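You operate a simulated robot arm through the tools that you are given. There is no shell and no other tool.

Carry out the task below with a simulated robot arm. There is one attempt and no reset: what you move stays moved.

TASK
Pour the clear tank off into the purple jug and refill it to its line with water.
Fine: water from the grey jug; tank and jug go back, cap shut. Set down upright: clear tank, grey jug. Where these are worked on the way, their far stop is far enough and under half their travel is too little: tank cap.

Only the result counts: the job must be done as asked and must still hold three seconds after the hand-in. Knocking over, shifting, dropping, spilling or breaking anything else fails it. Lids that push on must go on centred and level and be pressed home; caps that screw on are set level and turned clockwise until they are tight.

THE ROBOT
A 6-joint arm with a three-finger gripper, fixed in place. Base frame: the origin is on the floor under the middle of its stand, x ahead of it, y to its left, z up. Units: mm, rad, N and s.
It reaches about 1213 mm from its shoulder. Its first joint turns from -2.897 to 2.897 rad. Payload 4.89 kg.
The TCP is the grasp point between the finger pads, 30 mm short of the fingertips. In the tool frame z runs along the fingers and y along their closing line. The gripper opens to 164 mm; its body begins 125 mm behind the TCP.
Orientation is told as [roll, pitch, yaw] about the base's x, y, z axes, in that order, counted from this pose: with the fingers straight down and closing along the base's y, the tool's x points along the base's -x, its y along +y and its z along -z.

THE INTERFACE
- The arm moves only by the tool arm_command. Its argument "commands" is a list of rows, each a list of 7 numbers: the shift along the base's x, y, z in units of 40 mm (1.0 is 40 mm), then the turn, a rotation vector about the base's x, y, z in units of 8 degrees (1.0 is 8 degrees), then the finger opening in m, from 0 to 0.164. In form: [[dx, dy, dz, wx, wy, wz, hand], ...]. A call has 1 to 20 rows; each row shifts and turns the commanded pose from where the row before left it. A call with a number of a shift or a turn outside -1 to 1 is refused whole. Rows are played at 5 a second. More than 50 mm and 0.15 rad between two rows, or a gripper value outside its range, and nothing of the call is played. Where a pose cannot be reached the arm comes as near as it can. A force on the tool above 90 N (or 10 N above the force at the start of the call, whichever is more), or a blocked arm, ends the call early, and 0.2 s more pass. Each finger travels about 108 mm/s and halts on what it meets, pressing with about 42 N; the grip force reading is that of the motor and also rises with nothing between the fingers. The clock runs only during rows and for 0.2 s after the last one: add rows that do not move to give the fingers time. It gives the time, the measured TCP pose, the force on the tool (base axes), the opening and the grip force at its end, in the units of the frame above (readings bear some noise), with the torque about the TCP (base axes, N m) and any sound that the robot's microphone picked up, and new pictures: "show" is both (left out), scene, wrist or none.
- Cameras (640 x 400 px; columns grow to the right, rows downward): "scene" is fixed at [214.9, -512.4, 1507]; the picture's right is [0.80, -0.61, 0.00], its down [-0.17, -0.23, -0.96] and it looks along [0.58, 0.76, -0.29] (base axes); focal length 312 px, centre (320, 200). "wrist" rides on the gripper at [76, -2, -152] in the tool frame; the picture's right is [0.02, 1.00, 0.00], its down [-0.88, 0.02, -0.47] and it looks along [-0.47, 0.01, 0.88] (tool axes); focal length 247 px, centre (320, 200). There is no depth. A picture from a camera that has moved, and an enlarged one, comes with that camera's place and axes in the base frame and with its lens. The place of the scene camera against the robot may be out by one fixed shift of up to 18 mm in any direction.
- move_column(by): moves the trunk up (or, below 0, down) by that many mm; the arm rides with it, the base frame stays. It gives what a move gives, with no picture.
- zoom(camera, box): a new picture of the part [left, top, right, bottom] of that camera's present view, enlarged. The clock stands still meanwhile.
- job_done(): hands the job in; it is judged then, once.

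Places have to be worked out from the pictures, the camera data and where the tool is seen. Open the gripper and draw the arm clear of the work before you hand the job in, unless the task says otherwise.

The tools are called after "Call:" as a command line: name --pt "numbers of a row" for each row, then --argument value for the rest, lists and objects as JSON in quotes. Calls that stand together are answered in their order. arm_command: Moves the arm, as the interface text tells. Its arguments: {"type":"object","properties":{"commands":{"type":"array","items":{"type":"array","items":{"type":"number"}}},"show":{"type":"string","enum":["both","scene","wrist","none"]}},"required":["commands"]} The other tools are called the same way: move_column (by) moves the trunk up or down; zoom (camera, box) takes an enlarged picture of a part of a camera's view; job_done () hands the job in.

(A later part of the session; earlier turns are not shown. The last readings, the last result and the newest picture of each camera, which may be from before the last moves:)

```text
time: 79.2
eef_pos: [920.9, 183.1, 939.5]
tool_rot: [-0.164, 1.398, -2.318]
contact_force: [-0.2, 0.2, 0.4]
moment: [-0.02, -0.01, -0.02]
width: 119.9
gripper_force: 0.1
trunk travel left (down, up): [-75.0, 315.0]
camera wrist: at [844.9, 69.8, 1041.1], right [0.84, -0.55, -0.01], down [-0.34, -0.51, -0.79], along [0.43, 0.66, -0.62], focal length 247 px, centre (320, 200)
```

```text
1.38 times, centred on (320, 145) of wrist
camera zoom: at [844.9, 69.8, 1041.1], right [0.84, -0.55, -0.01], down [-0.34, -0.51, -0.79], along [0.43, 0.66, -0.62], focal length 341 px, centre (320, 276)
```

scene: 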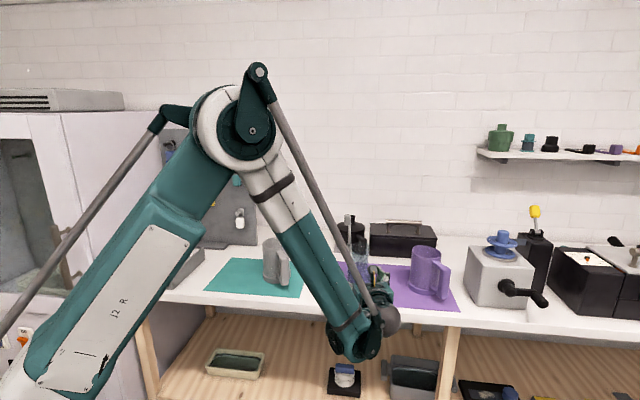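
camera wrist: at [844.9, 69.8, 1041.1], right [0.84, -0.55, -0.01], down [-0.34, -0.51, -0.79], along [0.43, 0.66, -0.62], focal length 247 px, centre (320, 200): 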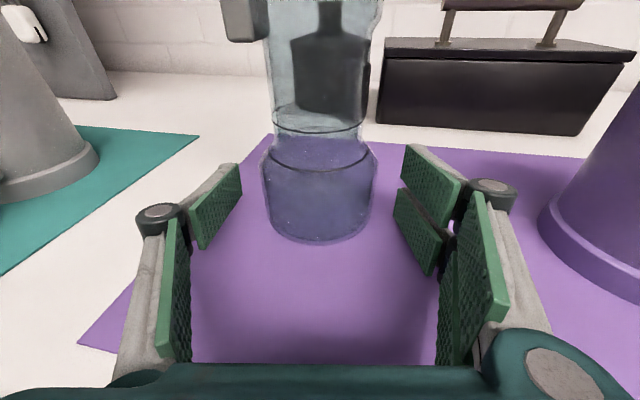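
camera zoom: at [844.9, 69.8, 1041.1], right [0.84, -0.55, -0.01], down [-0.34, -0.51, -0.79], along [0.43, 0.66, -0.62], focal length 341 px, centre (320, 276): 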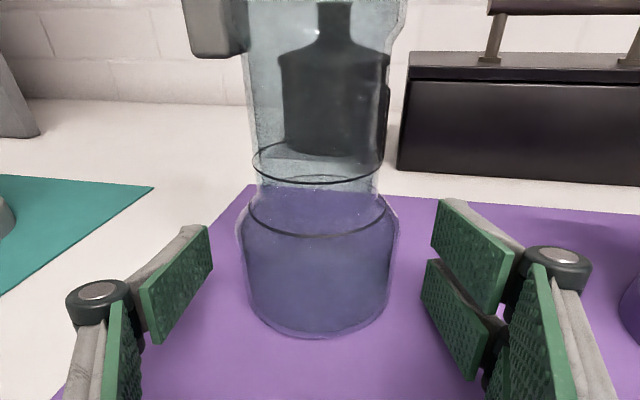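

Tank is set down upright on its spot. Backing straight out.

Call:
arm_command --pt "-0.2 -0.31 0.06 0 0 0 0.12" --pt "-0.45 -0.7 0.14 0 0 0 0.13" --pt "-0.47 -0.72 0.15 0 0 0 0.13" --pt "-0.47 -0.72 0.15 0 0 0 0.13" --pt "-0.47 -0.72 0.6 0 0 0 0.13" --pt "-0.2 -0.3 0.9 0 0 0 0.13" --pt "0 0 0.9 0 0 0 0.13" --show "both"

```text
time: 80.8
eef_pos: [829.7, 45.1, 1054.9]
tool_rot: [-0.169, 1.397, -2.32]
contact_force: [1.2, 0.3, -0.4]
moment: [0.11, -0.06, 0.19]
width: 129.9
gripper_force: 0.0
trunk travel left (down, up): [-75.0, 315.0]
camera wrist: at [755.2, -68.2, 1156.9], right [0.84, -0.55, -0.01], down [-0.34, -0.51, -0.79], along [0.43, 0.66, -0.62], focal length 247 px, centre (320, 200)
```

scene: 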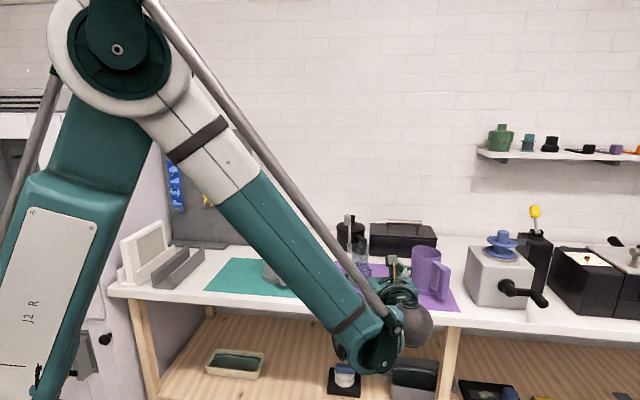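
wrist: 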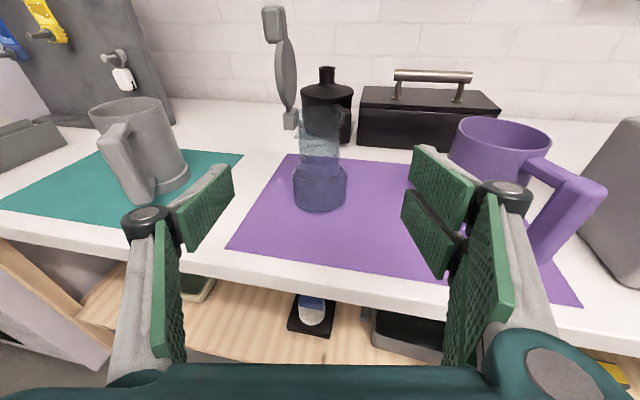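

Next the grey jug (axis ≈(716,416), handle pointing toward (−0.3,−0.95)). I'll move round to face it along its handle line, staying clear, to measure it.

Call:
arm_command --pt "-0.62 0.5 0 0 0 0.17 0.13" --pt "-0.62 0.5 0 0 0 0.17 0.13" --pt "-0.62 0.5 0 0 0 0.17 0.13" --pt "-0.62 0.5 0 0 0 0.17 0.13" --pt "-0.62 0.5 0 0 0 0.17 0.14" --pt "-0.62 0.5 0 0 0 0.17 0.14" --pt "-0.62 0.5 0 0 0 0.17 0.15" --pt "-0.6 0.5 0 0 0 0.17 0.15" --show "both"

```text
time: 82.5
eef_pos: [633.6, 204.9, 1055.7]
tool_rot: [-0.17, 1.397, -2.131]
contact_force: [0.8, -1.1, 0.1]
moment: [0.07, 0.01, 0.18]
width: 150.3
gripper_force: 0.1
trunk travel left (down, up): [-75.0, 315.0]
camera wrist: at [580.1, 78.6, 1156.8], right [0.92, -0.38, -0.01], down [-0.24, -0.57, -0.79], along [0.3, 0.73, -0.62], focal length 247 px, centre (320, 200)
```

scene: 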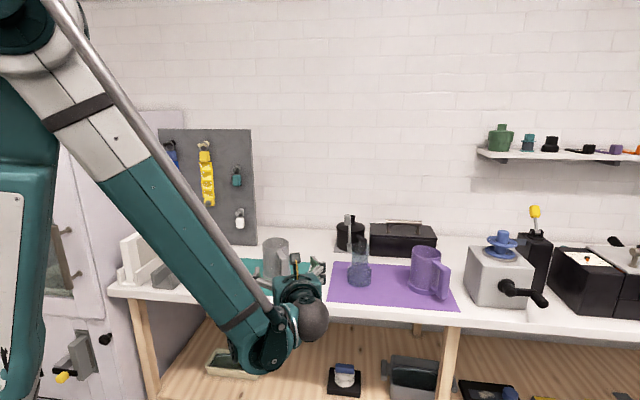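
wrist: 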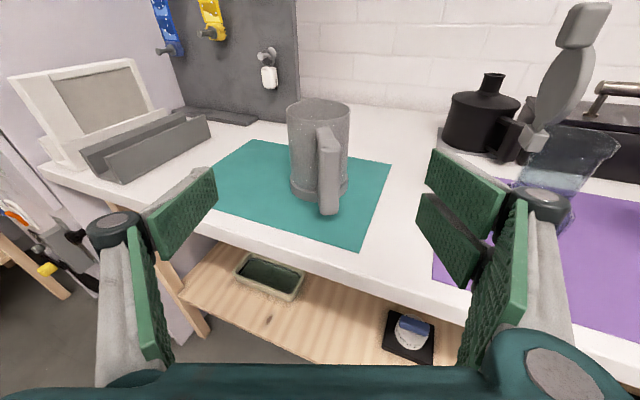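

Call:
zoom --camera "wrist" --box '[260, 85, 380, 225]'

```text
2.86 times, centred on (320, 155) of wrist
camera zoom: at [580.1, 78.6, 1156.8], right [0.92, -0.38, -0.01], down [-0.24, -0.57, -0.79], along [0.3, 0.73, -0.62], focal length 706 px, centre (320, 329)
```

zoom: 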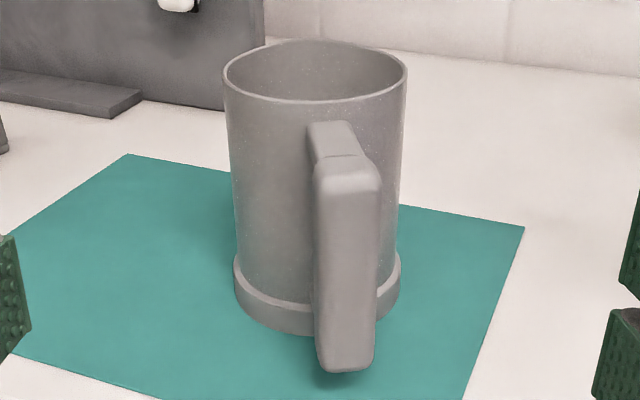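

Jug measured: axis ≈(715.5,420), ~95 mm wide, rim z≈1033, handle ~10° right of my line. I'll yaw 5° more and come to a pre-grasp with the handle between the open fingers.

Call:
arm_command --pt "0.25 0.5 -0.5 0 0 0.21 0.155" --pt "0.3 0.58 -0.52 0 0 0.21 0.155" --pt "0.3 0.58 -0.52 0 0 0.21 0.155" --show "both"

```text
time: 83.3
eef_pos: [665.4, 271.7, 993.1]
tool_rot: [-0.162, 1.397, -2.039]
contact_force: [-2.2, -0.6, 1.6]
moment: [-0.14, -0.01, -0.26]
width: 155.1
gripper_force: 0.0
trunk travel left (down, up): [-75.0, 315.0]
camera wrist: at [624.3, 141.2, 1095.2], right [0.95, -0.3, -0.01], down [-0.19, -0.59, -0.79], along [0.23, 0.75, -0.62], focal length 247 px, centre (320, 200)
```

scene: 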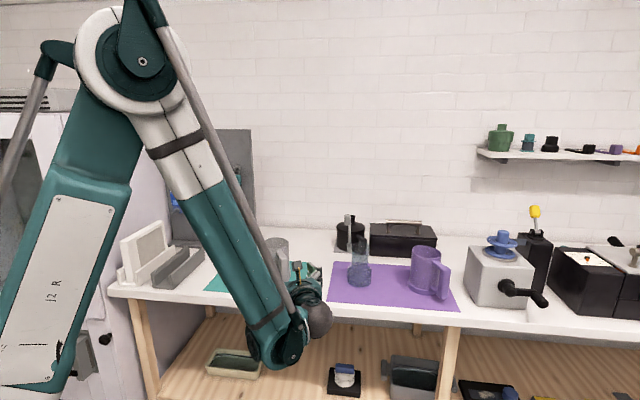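
wrist: 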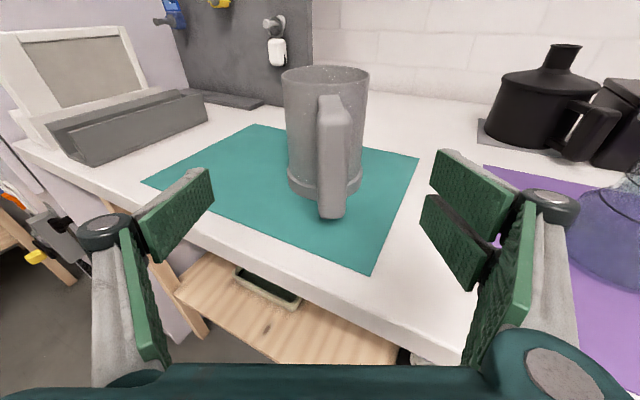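

Lined up: the jug is ~4 mm right of my centre line with its handle well between the fingers. Advancing in steps.

Call:
arm_command --pt "0.32 0.88 -0.16 0 0 0 0.155" --pt "0.3 0.9 -0.16 0 0 0 0.155" --pt "0.3 0.9 -0.16 0 0 0 0.155" --show "wrist"

```text
time: 84.2
eef_pos: [702.9, 378.6, 974.3]
tool_rot: [-0.166, 1.398, -2.039]
contact_force: [-2.0, -0.6, 1.3]
moment: [-0.06, 0.05, -0.13]
width: 154.7
gripper_force: 0.0
trunk travel left (down, up): [-75.0, 315.0]
camera wrist: at [661.8, 247.8, 1076.6], right [0.95, -0.3, -0.01], down [-0.19, -0.59, -0.79], along [0.23, 0.75, -0.62], focal length 247 px, centre (320, 200)
```

wrist: 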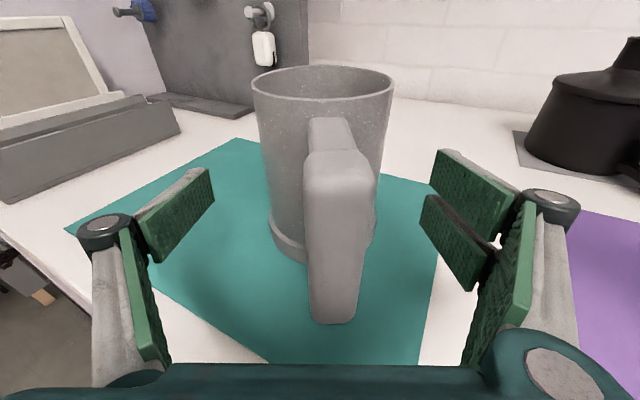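

Call:
arm_command --pt "0.145 0.42 -0.08 0 0 0 0.15" --pt "0.145 0.42 -0.08 0 0 0 0.14" --pt "0 0 0 0 0 0 0.125" --pt "0 0 0 0 0 0 0.115" --show "wrist"

```text
time: 85.2
eef_pos: [715.0, 411.8, 968.4]
tool_rot: [-0.167, 1.398, -2.043]
contact_force: [-0.2, -0.9, 0.3]
moment: [0.03, -0.02, -0.03]
width: 115.3
gripper_force: 0.1
trunk travel left (down, up): [-75.0, 315.0]
camera wrist: at [674.3, 281.8, 1070.0], right [0.95, -0.3, -0.01], down [-0.19, -0.59, -0.79], along [0.23, 0.75, -0.62], focal length 247 px, centre (320, 200)
```

wrist: 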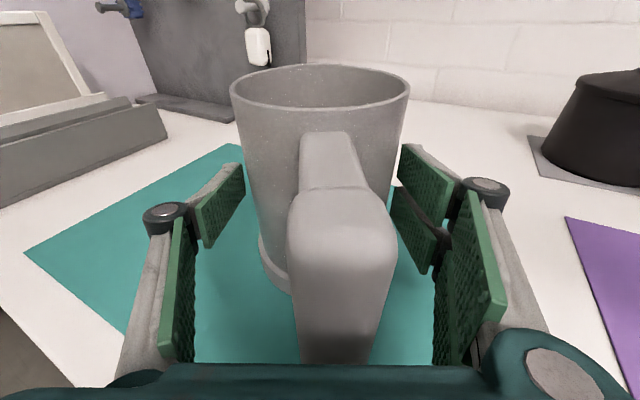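

Centred round the jug with the handle toward the palm. Closing to grip.

Call:
arm_command --pt "-0.02 0.006 0 0 0 0 0.105" --pt "0 0 0 0 0 0 0.1" --pt "0 0 0 0 0 0 0.097" --pt "0 0 0 0 0 0 0.094" --pt "0 0 0 0 0 0 0.09" --pt "0 0 0 0 0 0 0.08" --pt "0 0 0 0 0 0 0.06" --pt "0 0 0 0 0 0 0.04" --show "wrist"

```text
time: 87.0
eef_pos: [713.9, 410.9, 969.5]
tool_rot: [-0.166, 1.401, -2.042]
contact_force: [9.2, -5.3, 8.0]
moment: [-0.43, -1.37, -0.22]
width: 94.2
gripper_force: 42.0
trunk travel left (down, up): [-75.0, 315.0]
camera wrist: at [673.6, 281.6, 1070.1], right [0.95, -0.3, -0.01], down [-0.19, -0.59, -0.79], along [0.23, 0.75, -0.62], focal length 247 px, centre (320, 200)
```

wrist: 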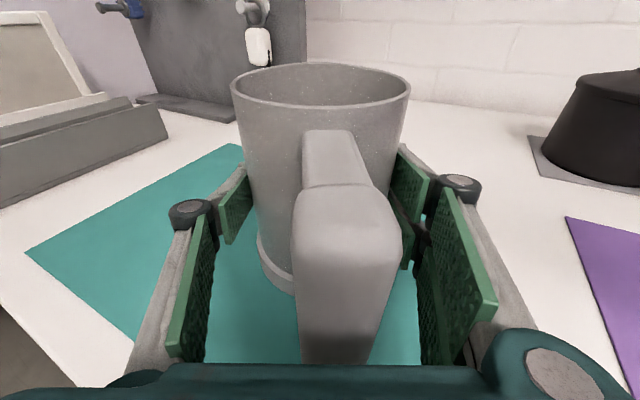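

Gripped at 94.2 mm, 42 N. Test lift of 2–3 mm and read the load.

Call:
arm_command --pt "0 0 0.05 0 0 0 0.04" --pt "0 0 0.03 0 0 0 0.04" --pt "0 0 0 0 0 0 0.04" --show "none"

Call:
arm_command --pt "0 0 0.1 0 0 0 0.04" --pt "0 0 0.12 0 0 0 0.04" --pt "0 0 0 0 0 0 0.04" --show "wrist"

```text
time: 87.8
eef_pos: [714.1, 412.6, 971.0]
tool_rot: [-0.168, 1.396, -2.043]
contact_force: [1.1, 0.2, -6.5]
moment: [-0.05, 0.05, 0.03]
width: 93.9
gripper_force: 41.8
trunk travel left (down, up): [-75.0, 315.0]
```

```text
time: 88.5
eef_pos: [712.9, 412.4, 981.5]
tool_rot: [-0.167, 1.396, -2.042]
contact_force: [1.2, 0.0, -6.8]
moment: [-0.06, 0.02, -0.01]
width: 93.8
gripper_force: 41.8
trunk travel left (down, up): [-75.0, 315.0]
camera wrist: at [673.2, 282.3, 1081.8], right [0.95, -0.3, -0.01], down [-0.19, -0.59, -0.79], along [0.23, 0.75, -0.62], focal length 247 px, centre (320, 200)
```

wrist: 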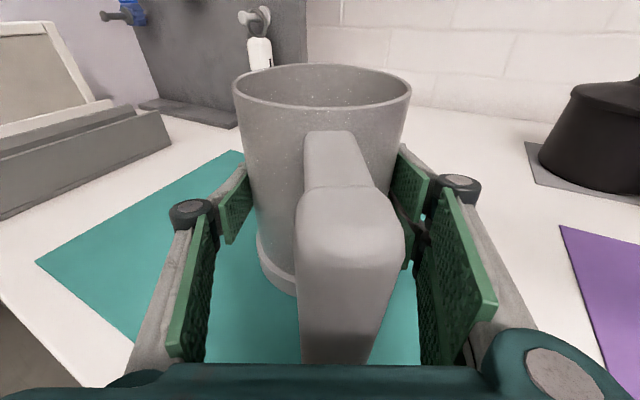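

The jug (~0.68 kg with water) is securely held. Lifting and retreating straight back along the approach before swinging over to the tank.

Call:
arm_command --pt "0 0 0.3 0 0 0 0.04" --pt "0 0 0.45 0 0 0 0.04" --pt "-0.08 -0.25 0.5 0 0 0 0.04" --pt "-0.16 -0.5 0.5 0 0 0 0.04" --pt "-0.18 -0.58 0.45 0 0 0 0.04" --pt "-0.18 -0.58 0.35 0 0 0 0.04" --pt "-0.18 -0.58 0.2 0 0 0 0.04" --pt "-0.18 -0.58 0.1 0 0 0 0.04" --pt "-0.1 -0.35 0 0 0 0 0.04" --pt "-0.05 -0.15 0 0 0 0 0.04" --show "both"

```text
time: 90.8
eef_pos: [669.2, 270.0, 1094.2]
tool_rot: [-0.167, 1.395, -2.041]
contact_force: [0.5, 0.8, -6.4]
moment: [-0.03, -0.02, 0.0]
width: 93.9
gripper_force: 42.0
trunk travel left (down, up): [-75.0, 315.0]
camera wrist: at [628.6, 140.1, 1196.0], right [0.95, -0.3, -0.01], down [-0.19, -0.59, -0.79], along [0.23, 0.75, -0.62], focal length 247 px, centre (320, 200)
```

scene: 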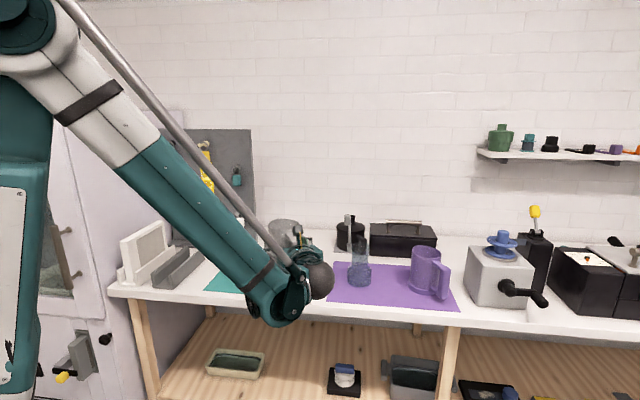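
wrist: 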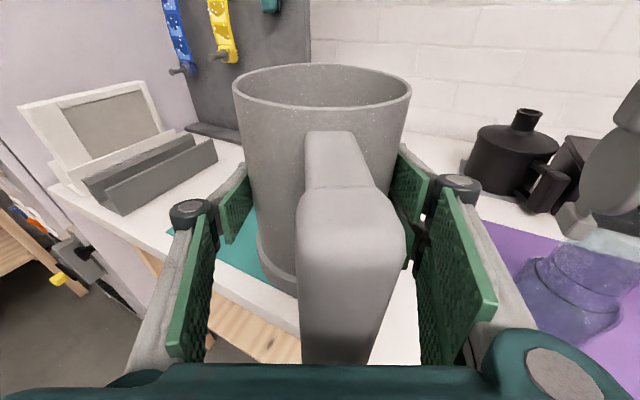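

Now swing across in front of the bench to a position in front of the tank, keeping the jug level.

Call:
arm_command --pt "0.2 -0.19 0.05 0 0 0 0.04" --pt "0.4 -0.38 0.05 0 0 0 0.04" --pt "0.52 -0.49 0.05 0 0 0 0.04" --pt "0.55 -0.52 0.05 0 0 0 0.04" --pt "0.55 -0.52 0.05 0 0 0 0.04" --pt "0.55 -0.52 0.05 0 0 0 0.04" --pt "0.55 -0.52 0.05 0 0 0 0.04" --pt "0.55 -0.52 0.05 0 0 0 0.04" --pt "0.52 -0.49 0 0 0 0 0.04" --pt "0.5 -0.47 0 0 0 0 0.04" --pt "0.35 -0.33 0 0 0 0 0.04" --pt "0.2 -0.2 0 0 0 0 0.04" --show "both"

```text
time: 93.3
eef_pos: [887.4, 64.0, 1110.5]
tool_rot: [-0.168, 1.397, -2.041]
contact_force: [0.1, 0.3, -6.6]
moment: [-0.11, 0.02, -0.04]
width: 93.9
gripper_force: 41.7
trunk travel left (down, up): [-75.0, 315.0]
camera wrist: at [846.0, -66.0, 1211.4], right [0.95, -0.3, -0.01], down [-0.19, -0.59, -0.79], along [0.23, 0.75, -0.62], focal length 247 px, centre (320, 200)
```

scene: 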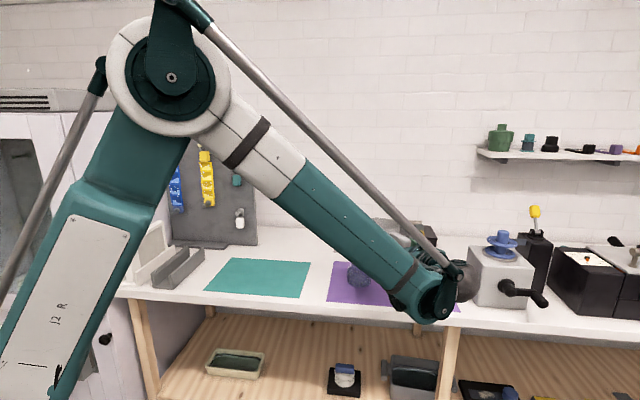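
wrist: 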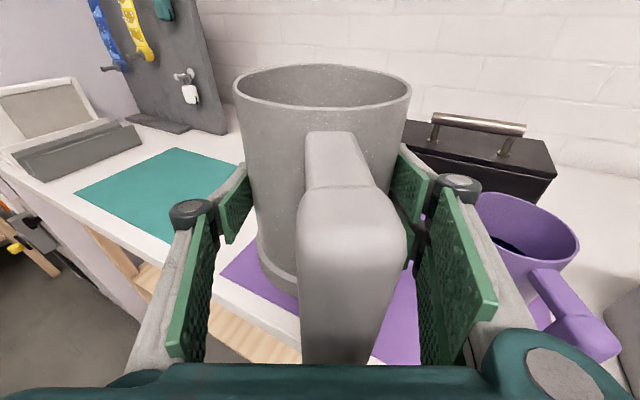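

Jug is level in front of the tank. Tilting forward to 28° here (lip still short of the tank) to see the water inside.

Call:
arm_command --pt "0 0 0 -0.24 0.074 0 0.04" --pt "0 0 0 -0.4775 0.1485 0 0.04" --pt "0 0 0 -0.4775 0.1485 0 0.04" --pt "0 0 0 -0.4775 0.1485 0 0.04" --pt "0 0 0 -0.4775 0.1485 0 0.04" --pt "0 0 0 -0.4775 0.1485 0 0.04" --pt "0 0 0 -0.4775 0.1485 0 0.04" --pt "0 0 0 -0.24 0.074 0 0.04" --show "both"

```text
time: 95.2
eef_pos: [887.4, 62.8, 1110.4]
tool_rot: [-0.037, 0.91, -1.919]
contact_force: [0.3, -1.6, -6.0]
moment: [0.06, -0.02, 0.03]
width: 94.3
gripper_force: 42.3
trunk travel left (down, up): [-75.0, 315.0]
camera wrist: at [865.4, -5.6, 1264.5], right [0.95, -0.3, -0.01], down [-0.28, -0.87, -0.4], along [0.12, 0.39, -0.91], focal length 247 px, centre (320, 200)
```

scene: 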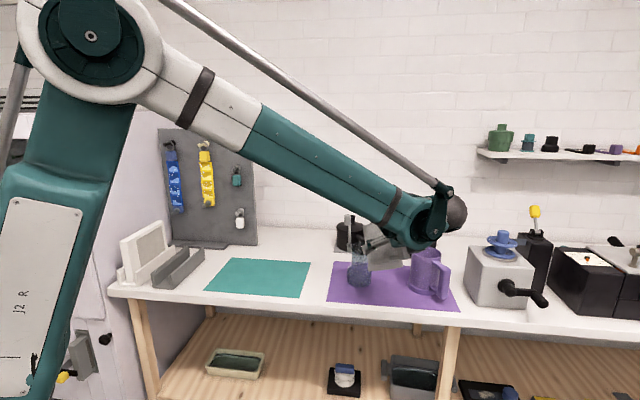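
wrist: 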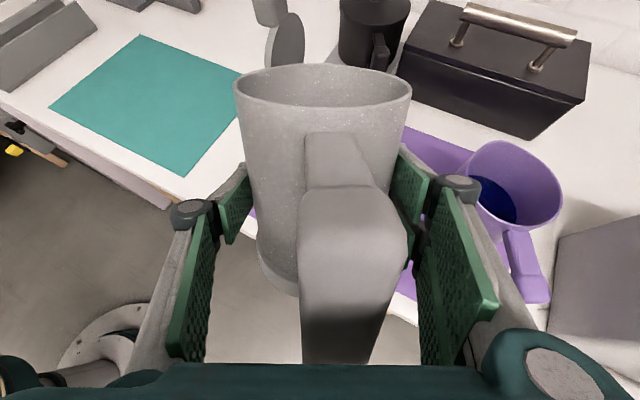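

No water near the lip yet. Tilting to 40° and zooming in from the scene side.

Call:
arm_command --pt "0 0 0 -0.4775 0.1485 0 0.04" --pt "0 0 0 -0.4775 0.1485 0 0.04" --pt "0 0 0 -0.4775 0.1485 0 0.04" --show "both"

Call:
zoom --camera "scene" --box '[320, 190, 460, 310]'

Call:
zoom --camera "wrist" --box '[220, 0, 420, 150]'

```text
time: 96.0
eef_pos: [887.6, 63.1, 1110.5]
tool_rot: [-0.025, 0.7, -1.911]
contact_force: [-0.5, -1.4, -6.7]
moment: [0.16, 0.03, -0.01]
width: 93.8
gripper_force: 41.4
trunk travel left (down, up): [-75.0, 315.0]
camera wrist: at [875.3, 26.5, 1275.9], right [0.95, -0.3, 0.0], down [-0.3, -0.93, -0.21], along [0.06, 0.2, -0.98], focal length 247 px, centre (320, 200)
```

scene: 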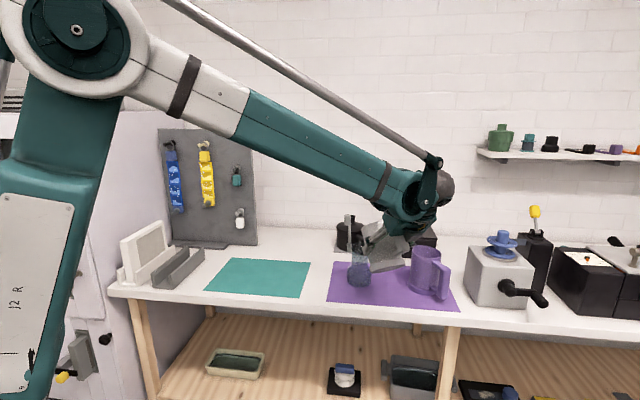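
wrist: 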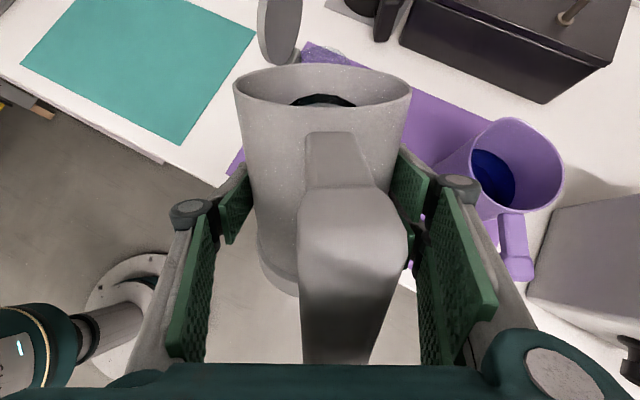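

```text
3.33 times, centred on (390, 250) of scene
camera zoom: at [214.9, -512.4, 1507.0], right [0.8, -0.61, 0.0], down [-0.17, -0.23, -0.96], along [0.58, 0.76, -0.29], focal length 1040 px, centre (87, 33)
```

zoom: 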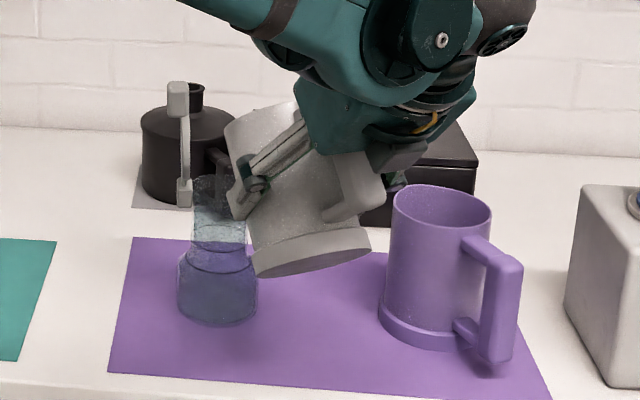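

```text
2.67 times, centred on (320, 75) of wrist
camera zoom: at [875.3, 26.5, 1275.9], right [0.95, -0.3, 0.0], down [-0.3, -0.93, -0.21], along [0.06, 0.2, -0.98], focal length 659 px, centre (320, 533)
```

zoom: 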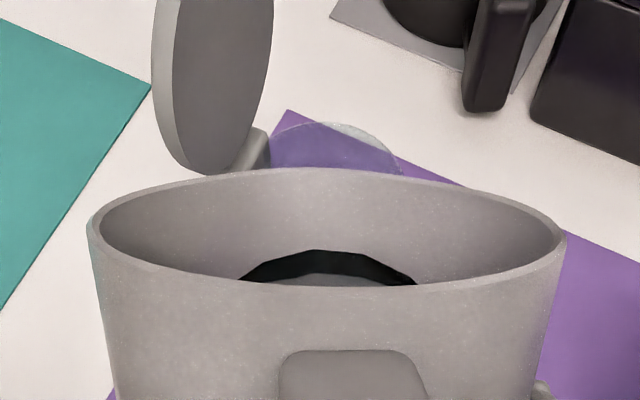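

Now I can see the water (dark line well below the lip), the tank's mouth just beyond the lip, and the cap on the left. The mouth is ~5 mm right and ~154 mm ahead of the TCP. I'll shift right 13 mm (to clear the cap) and advance ~60 mm at this tilt.

Call:
arm_command --pt "0.16 -0.05 0 0 0 0 0.04" --pt "0.16 -0.05 0 0 0 0 0.04" --pt "0.08 0.25 0 0 0 0 0.04" --pt "0.0966 0.31 0 0 0 0 0.04" --pt "0.0966 0.31 0 0 0 0 0.04" --pt "0.0966 0.31 0 0 0 0 0.04" --pt "0.08 0.25 0 0 0 0 0.04" --show "both"

Call:
zoom --camera "scene" --box '[320, 190, 460, 310]'

Call:
zoom --camera "wrist" --box '[220, 0, 420, 150]'

```text
time: 97.5
eef_pos: [917.3, 116.2, 1110.8]
tool_rot: [-0.025, 0.7, -1.911]
contact_force: [0.3, -0.8, -5.6]
moment: [0.11, -0.09, -0.01]
width: 94.1
gripper_force: 41.7
trunk travel left (down, up): [-75.0, 315.0]
camera wrist: at [906.4, 79.8, 1276.4], right [0.95, -0.3, -0.01], down [-0.3, -0.93, -0.21], along [0.06, 0.2, -0.98], focal length 247 px, centre (320, 200)
```

scene: 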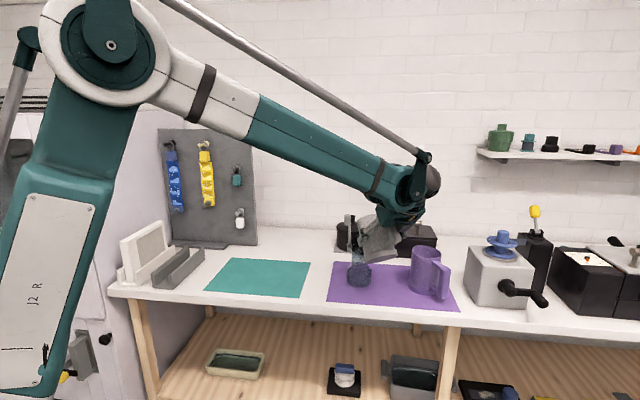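
wrist: 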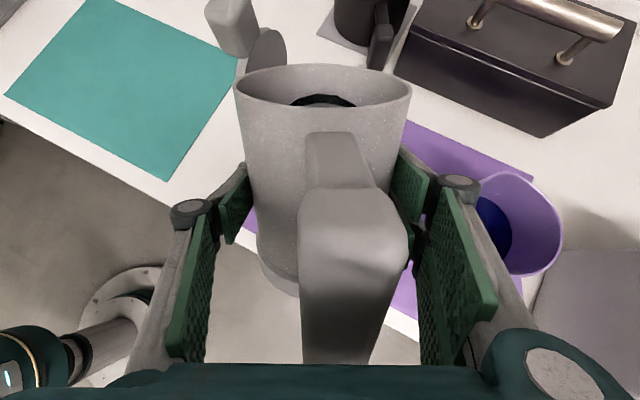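

```text
3.33 times, centred on (390, 250) of scene
camera zoom: at [214.9, -512.4, 1507.0], right [0.8, -0.61, 0.0], down [-0.17, -0.23, -0.96], along [0.58, 0.76, -0.29], focal length 1040 px, centre (87, 33)
```

zoom: 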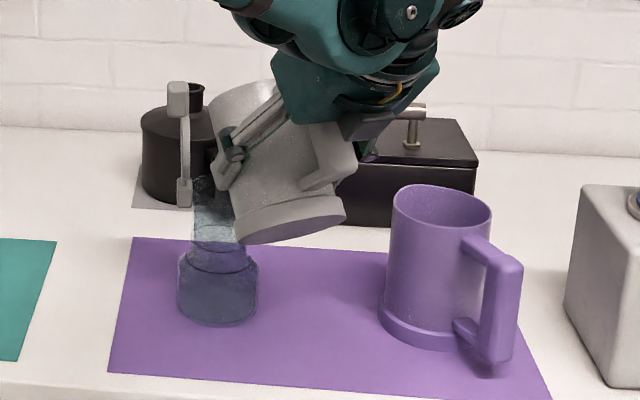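

```text
2.67 times, centred on (320, 75) of wrist
camera zoom: at [906.4, 79.8, 1276.4], right [0.95, -0.3, -0.01], down [-0.3, -0.93, -0.21], along [0.06, 0.2, -0.98], focal length 659 px, centre (320, 533)
```

zoom: 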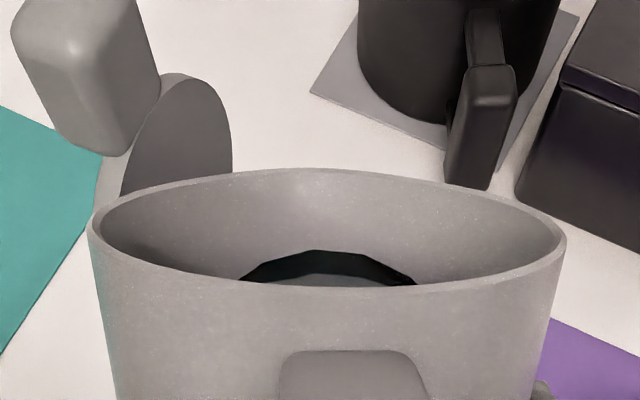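

Lip is over the mouth, ~7 mm right of its centre and clear of the cap. Tilting in 2° steps to 50° while lowering slightly; watching for the first flow.

Call:
arm_command --pt "0.006 0.019 -0.05 -0.239 0.074 0 0.04" --pt "0.006 0.019 -0.05 -0.239 0.074 0 0.04" --pt "0.006 0.019 -0.05 -0.239 0.074 0 0.04" --pt "0.006 0.019 -0.05 -0.239 0.074 0 0.04" --pt "0.006 0.019 -0.05 -0.239 0.074 0 0.04" --show "both"

Call:
zoom --camera "scene" --box '[320, 190, 460, 310]'

Call:
zoom --camera "wrist" --box '[220, 0, 420, 150]'

```text
time: 98.8
eef_pos: [918.3, 120.8, 1099.4]
tool_rot: [-0.015, 0.525, -1.904]
contact_force: [0.2, 0.6, -5.7]
moment: [0.17, -0.02, -0.01]
width: 93.9
gripper_force: 41.8
trunk travel left (down, up): [-75.0, 315.0]
camera wrist: at [916.0, 111.9, 1270.7], right [0.95, -0.3, 0.0], down [-0.3, -0.95, -0.03], along [0.01, 0.03, -1.0], focal length 247 px, centre (320, 200)
```

scene: 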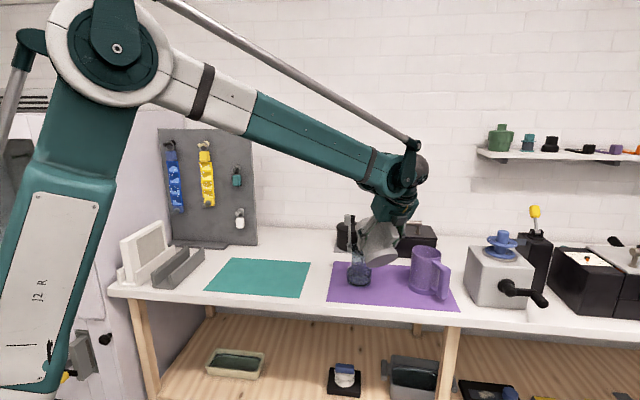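
wrist: 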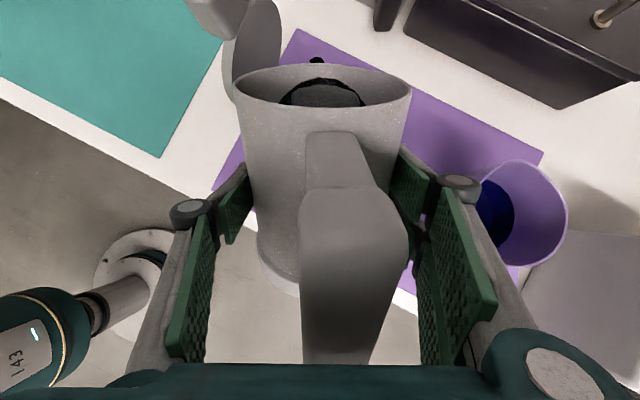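

```text
3.33 times, centred on (390, 250) of scene
camera zoom: at [214.9, -512.4, 1507.0], right [0.8, -0.61, 0.0], down [-0.17, -0.23, -0.96], along [0.58, 0.76, -0.29], focal length 1040 px, centre (87, 33)
```

zoom: 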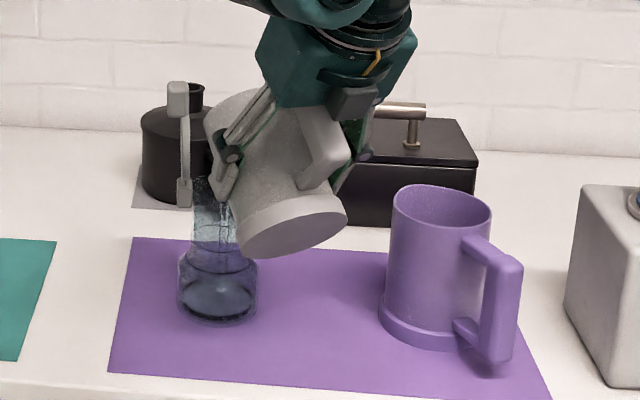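

```text
2.67 times, centred on (320, 75) of wrist
camera zoom: at [916.0, 111.9, 1270.7], right [0.95, -0.3, 0.0], down [-0.3, -0.95, -0.03], along [0.01, 0.03, -1.0], focal length 659 px, centre (320, 533)
```

zoom: 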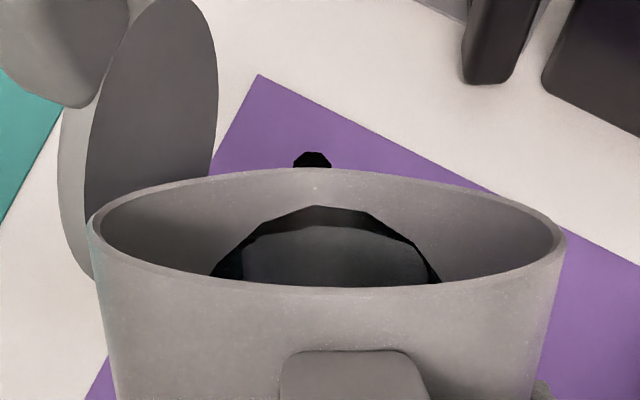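

Water is already flowing straight into the neck. Time is frozen between calls, so I'll zoom in to read the level.

Call:
zoom --camera "scene" --box '[338, 235, 378, 295]'

Call:
zoom --camera "scene" --box '[340, 255, 380, 290]'

```text
6.67 times, centred on (358, 265) of scene
camera zoom: at [214.9, -512.4, 1507.0], right [0.8, -0.61, 0.0], down [-0.17, -0.23, -0.96], along [0.58, 0.76, -0.29], focal length 2080 px, centre (67, -233)
```

zoom: 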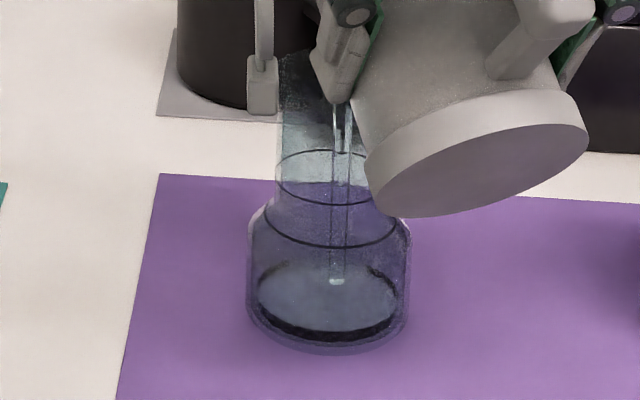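

```text
11.43 times, centred on (360, 272) of scene
camera zoom: at [214.9, -512.4, 1507.0], right [0.8, -0.61, 0.0], down [-0.17, -0.23, -0.96], along [0.58, 0.76, -0.29], focal length 3565 px, centre (-137, -629)
```

zoom: 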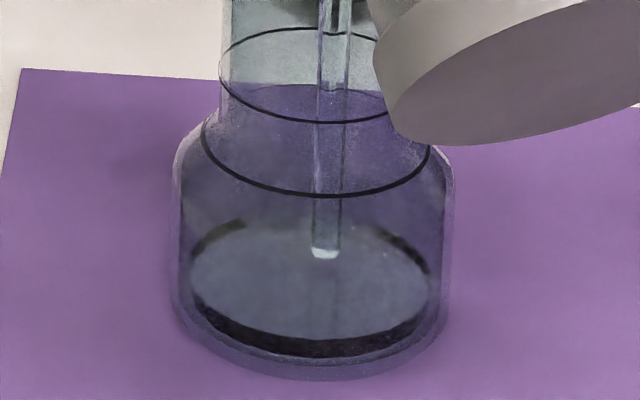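

The stream falls in the centre of the tank. The level is ~9 mm above the base now. I'll hold this tilt for 1 s to learn the flow rate.

Call:
arm_command --pt "0 0 0 0 0 0 0.04" --pt "0 0 0 0 0 0 0.04" --pt "0 0 0 0 0 0 0.04" --pt "0 0 0 0 0 0 0.04" --show "wrist"

Call:
zoom --camera "scene" --box '[340, 255, 380, 290]'

Call:
zoom --camera "wrist" --box '[220, 0, 420, 150]'

```text
time: 99.8
eef_pos: [919.3, 121.3, 1100.2]
tool_rot: [-0.017, 0.525, -1.905]
contact_force: [0.4, -0.2, -5.1]
moment: [0.09, -0.03, 0.01]
width: 94.1
gripper_force: 41.7
trunk travel left (down, up): [-75.0, 315.0]
camera wrist: at [916.1, 111.9, 1270.8], right [0.95, -0.3, 0.0], down [-0.3, -0.95, -0.03], along [0.01, 0.03, -1.0], focal length 247 px, centre (320, 200)
```

wrist: 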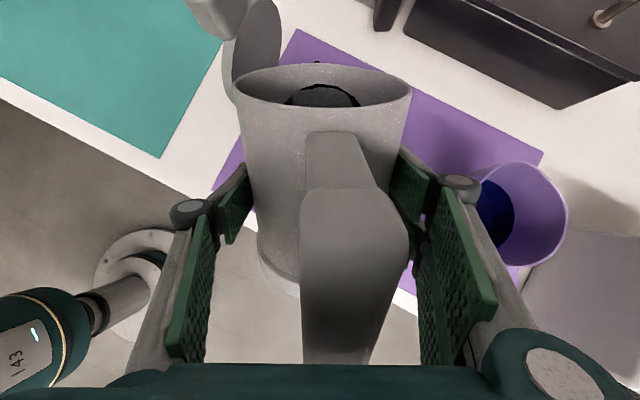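

```text
11.43 times, centred on (360, 272) of scene
camera zoom: at [214.9, -512.4, 1507.0], right [0.8, -0.61, 0.0], down [-0.17, -0.23, -0.96], along [0.58, 0.76, -0.29], focal length 3565 px, centre (-137, -629)
```

zoom: 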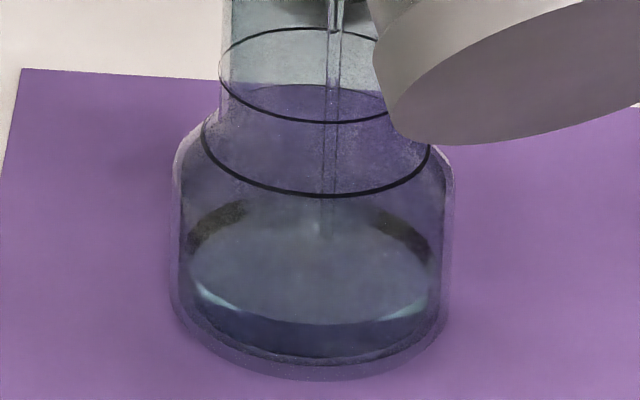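

```text
2.67 times, centred on (320, 75) of wrist
camera zoom: at [916.1, 111.9, 1270.8], right [0.95, -0.3, 0.0], down [-0.3, -0.95, -0.03], along [0.01, 0.03, -1.0], focal length 659 px, centre (320, 533)
```

zoom: 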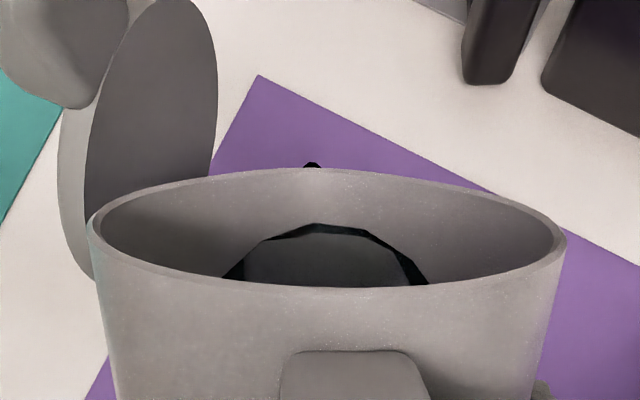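

Rate is about 30 ml in that second and tapering – very controllable. Tilting another 4°, then holding.

Call:
arm_command --pt "0 0 0.05 -0.239 0.074 0 0.04" --pt "0 0 0.05 -0.239 0.074 0 0.04" --pt "0 0 0 0 0 0 0.04" --pt "0 0 0 0 0 0 0.04" --pt "0 0 0 0 0 0 0.04" --pt "0 0 0 0 0 0 0.04" --show "none"

Call:
zoom --camera "scene" --box '[340, 255, 380, 290]'

```text
time: 101.2
eef_pos: [920.0, 120.4, 1104.5]
tool_rot: [-0.014, 0.458, -1.903]
contact_force: [0.7, -0.3, -4.4]
moment: [0.1, -0.06, -0.01]
width: 94.0
gripper_force: 42.1
trunk travel left (down, up): [-75.0, 315.0]
```

```text
11.43 times, centred on (360, 272) of scene
camera zoom: at [214.9, -512.4, 1507.0], right [0.8, -0.61, 0.0], down [-0.17, -0.23, -0.96], along [0.58, 0.76, -0.29], focal length 3565 px, centre (-137, -629)
```

zoom: 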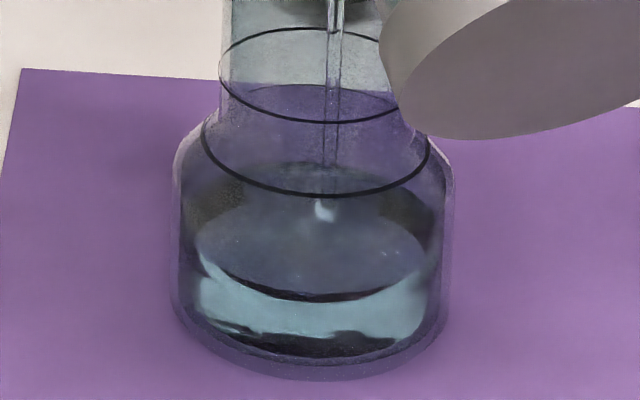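

Level ≈ 926 mm (about 85 ml). Continuing in the same manner.

Call:
arm_command --pt "0 0 0.06 -0.239 0.074 0 0.04" --pt "0 0 0.06 -0.239 0.074 0 0.04" --pt "0 0 0 0 0 0 0.04" --pt "0 0 0 0 0 0 0.04" --pt "0 0 0 0 0 0 0.04" --pt "0 0 0 0 0 0 0.04" --show "wrist"

Call:
zoom --camera "scene" --box '[340, 255, 380, 290]'

Call:
zoom --camera "wrist" --box '[220, 0, 420, 150]'

```text
time: 102.5
eef_pos: [919.4, 121.7, 1109.3]
tool_rot: [-0.012, 0.388, -1.903]
contact_force: [0.4, 1.1, -4.2]
moment: [0.09, -0.03, 0.03]
width: 94.0
gripper_force: 42.1
trunk travel left (down, up): [-75.0, 315.0]
camera wrist: at [922.9, 134.8, 1279.3], right [0.95, -0.3, 0.0], down [-0.3, -0.95, 0.11], along [-0.03, -0.1, -0.99], focal length 247 px, centre (320, 200)
```

wrist: 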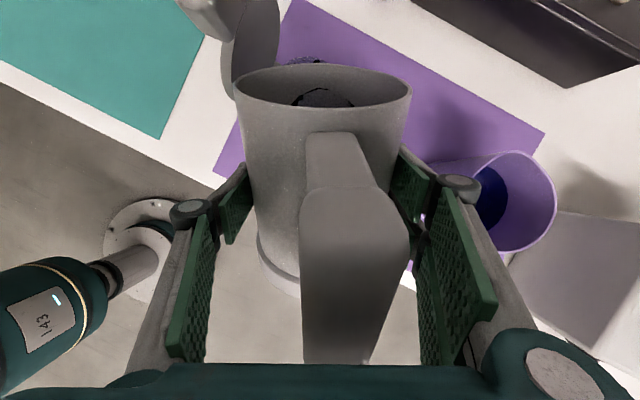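

```text
11.43 times, centred on (360, 272) of scene
camera zoom: at [214.9, -512.4, 1507.0], right [0.8, -0.61, 0.0], down [-0.17, -0.23, -0.96], along [0.58, 0.76, -0.29], focal length 3565 px, centre (-137, -629)
```

zoom: 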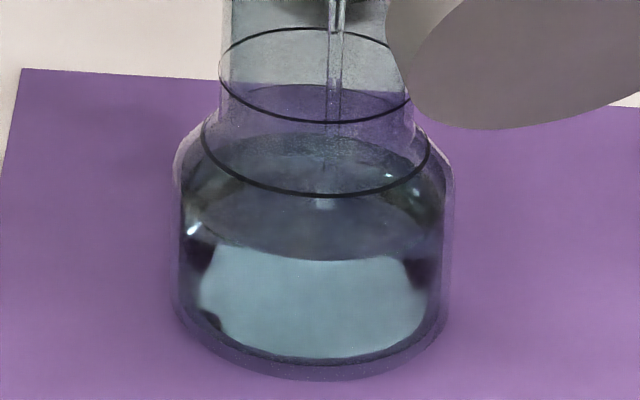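

```text
2.67 times, centred on (320, 75) of wrist
camera zoom: at [922.9, 134.8, 1279.3], right [0.95, -0.3, 0.0], down [-0.3, -0.95, 0.11], along [-0.03, -0.1, -0.99], focal length 659 px, centre (320, 533)
```

zoom: 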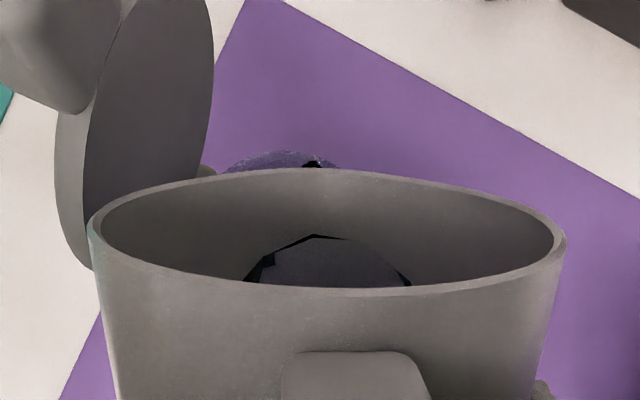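

Level ≈ 939 mm now. The stream is ~12 mm right of the mouth centre but well inside. Another 4° and hold.

Call:
arm_command --pt "-0.03 0.01 0.06 -0.239 0.074 0 0.04" --pt "-0.03 0.01 0.06 -0.239 0.074 0 0.04" --pt "0 0 0 0 0 0 0.04" --pt "0 0 0 0 0 0 0.04" --pt "0 0 0 0 0 0 0.04" --pt "0 0 0 0 0 0 0.04" --show "wrist"

Call:
zoom --camera "scene" --box '[340, 255, 380, 290]'

Call:
zoom --camera "wrist" --box '[220, 0, 420, 150]'

```text
time: 104.0
eef_pos: [917.4, 122.1, 1113.6]
tool_rot: [-0.01, 0.318, -1.903]
contact_force: [1.1, -0.1, -4.1]
moment: [0.05, -0.07, 0.03]
width: 94.0
gripper_force: 42.1
trunk travel left (down, up): [-75.0, 315.0]
camera wrist: at [923.9, 146.8, 1282.8], right [0.95, -0.3, 0.0], down [-0.3, -0.94, 0.17], along [-0.05, -0.17, -0.98], focal length 247 px, centre (320, 200)
```

wrist: 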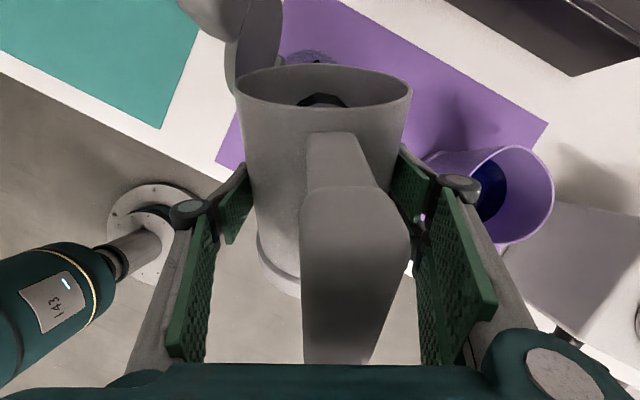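

```text
11.43 times, centred on (360, 272) of scene
camera zoom: at [214.9, -512.4, 1507.0], right [0.8, -0.61, 0.0], down [-0.17, -0.23, -0.96], along [0.58, 0.76, -0.29], focal length 3565 px, centre (-137, -629)
```

zoom: 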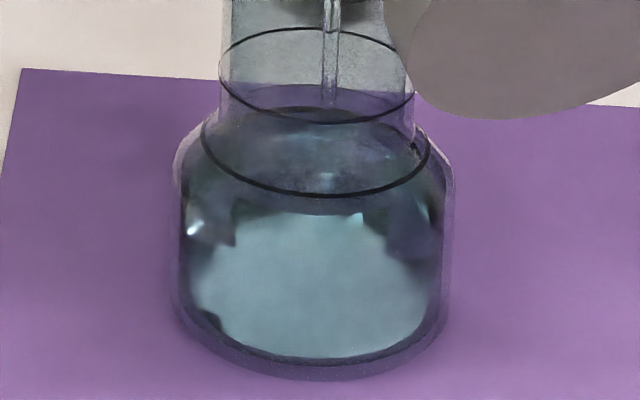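

```text
2.67 times, centred on (320, 75) of wrist
camera zoom: at [923.9, 146.8, 1282.8], right [0.95, -0.3, 0.0], down [-0.3, -0.94, 0.17], along [-0.05, -0.17, -0.98], focal length 659 px, centre (320, 533)
```

zoom: 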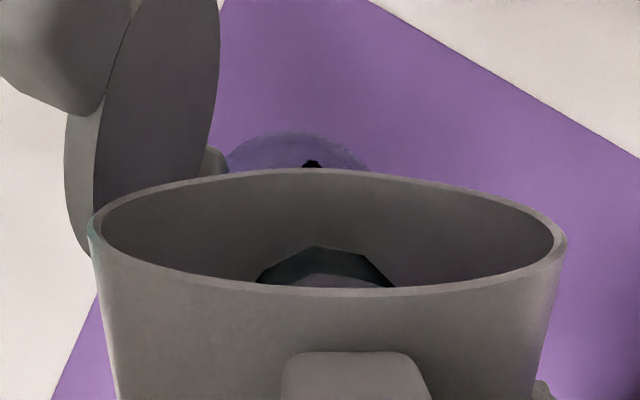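

Level is now about at the lower ring (~955 mm). Only ~60 ml more to go; smaller steps now: 2° and hold.

Call:
arm_command --pt "0 0 0.05 -0.12 0.037 0 0.04" --pt "0 0 0.05 -0.12 0.037 0 0.04" --pt "0 0 0 0 0 0 0.04" --pt "0 0 0 0 0 0 0.04" --pt "0 0 0 0 0 0 0.04" --pt "0 0 0 0 0 0 0.04" --pt "0 0 0 0 0 0 0.04" --show "none"

Call:
zoom --camera "scene" --box '[340, 255, 380, 290]'

```text
time: 105.5
eef_pos: [917.1, 121.0, 1117.6]
tool_rot: [-0.015, 0.298, -1.901]
contact_force: [-0.1, -0.8, -3.6]
moment: [0.1, -0.04, -0.02]
width: 93.9
gripper_force: 41.8
trunk travel left (down, up): [-75.0, 315.0]
```

```text
11.43 times, centred on (360, 272) of scene
camera zoom: at [214.9, -512.4, 1507.0], right [0.8, -0.61, 0.0], down [-0.17, -0.23, -0.96], along [0.58, 0.76, -0.29], focal length 3565 px, centre (-137, -629)
```

zoom: 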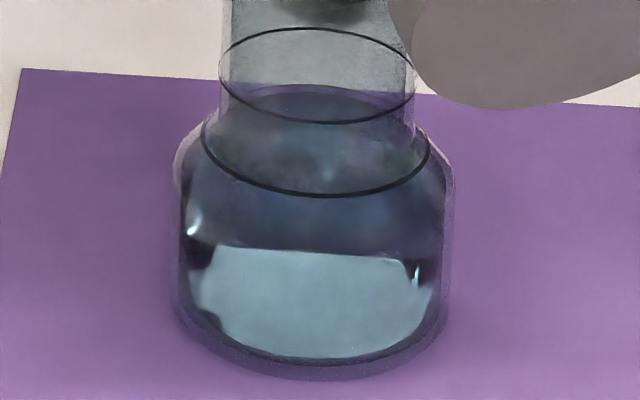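

Level ≈ 962 mm, just above the lower ring; the stream has stopped. Another 2° and hold.

Call:
arm_command --pt "0 0 0.05 -0.12 0.037 0 0.04" --pt "0 0 0.05 -0.12 0.037 0 0.04" --pt "0 0 0 0 0 0 0.04" --pt "0 0 0 0 0 0 0.04" --pt "0 0 0 0 0 0 0.04" --pt "0 0 0 0 0 0 0.04" --show "none"

Call:
zoom --camera "scene" --box '[340, 255, 380, 290]'

```text
time: 107.0
eef_pos: [917.5, 119.6, 1121.5]
tool_rot: [-0.024, 0.292, -1.903]
contact_force: [-0.3, 0.0, -3.5]
moment: [0.1, -0.02, 0.0]
width: 93.8
gripper_force: 42.1
trunk travel left (down, up): [-75.0, 315.0]
```

```text
11.43 times, centred on (360, 272) of scene
camera zoom: at [214.9, -512.4, 1507.0], right [0.8, -0.61, 0.0], down [-0.17, -0.23, -0.96], along [0.58, 0.76, -0.29], focal length 3565 px, centre (-137, -629)
```

zoom: 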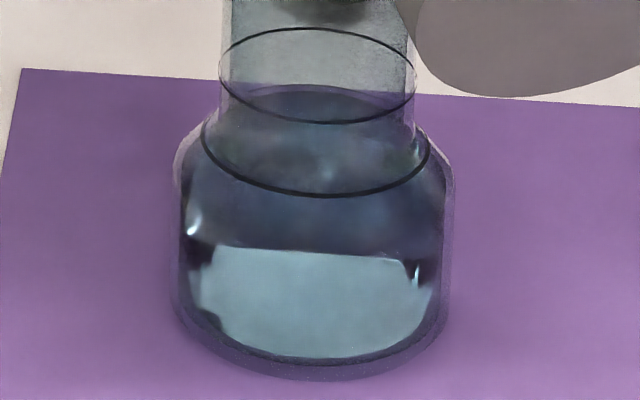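

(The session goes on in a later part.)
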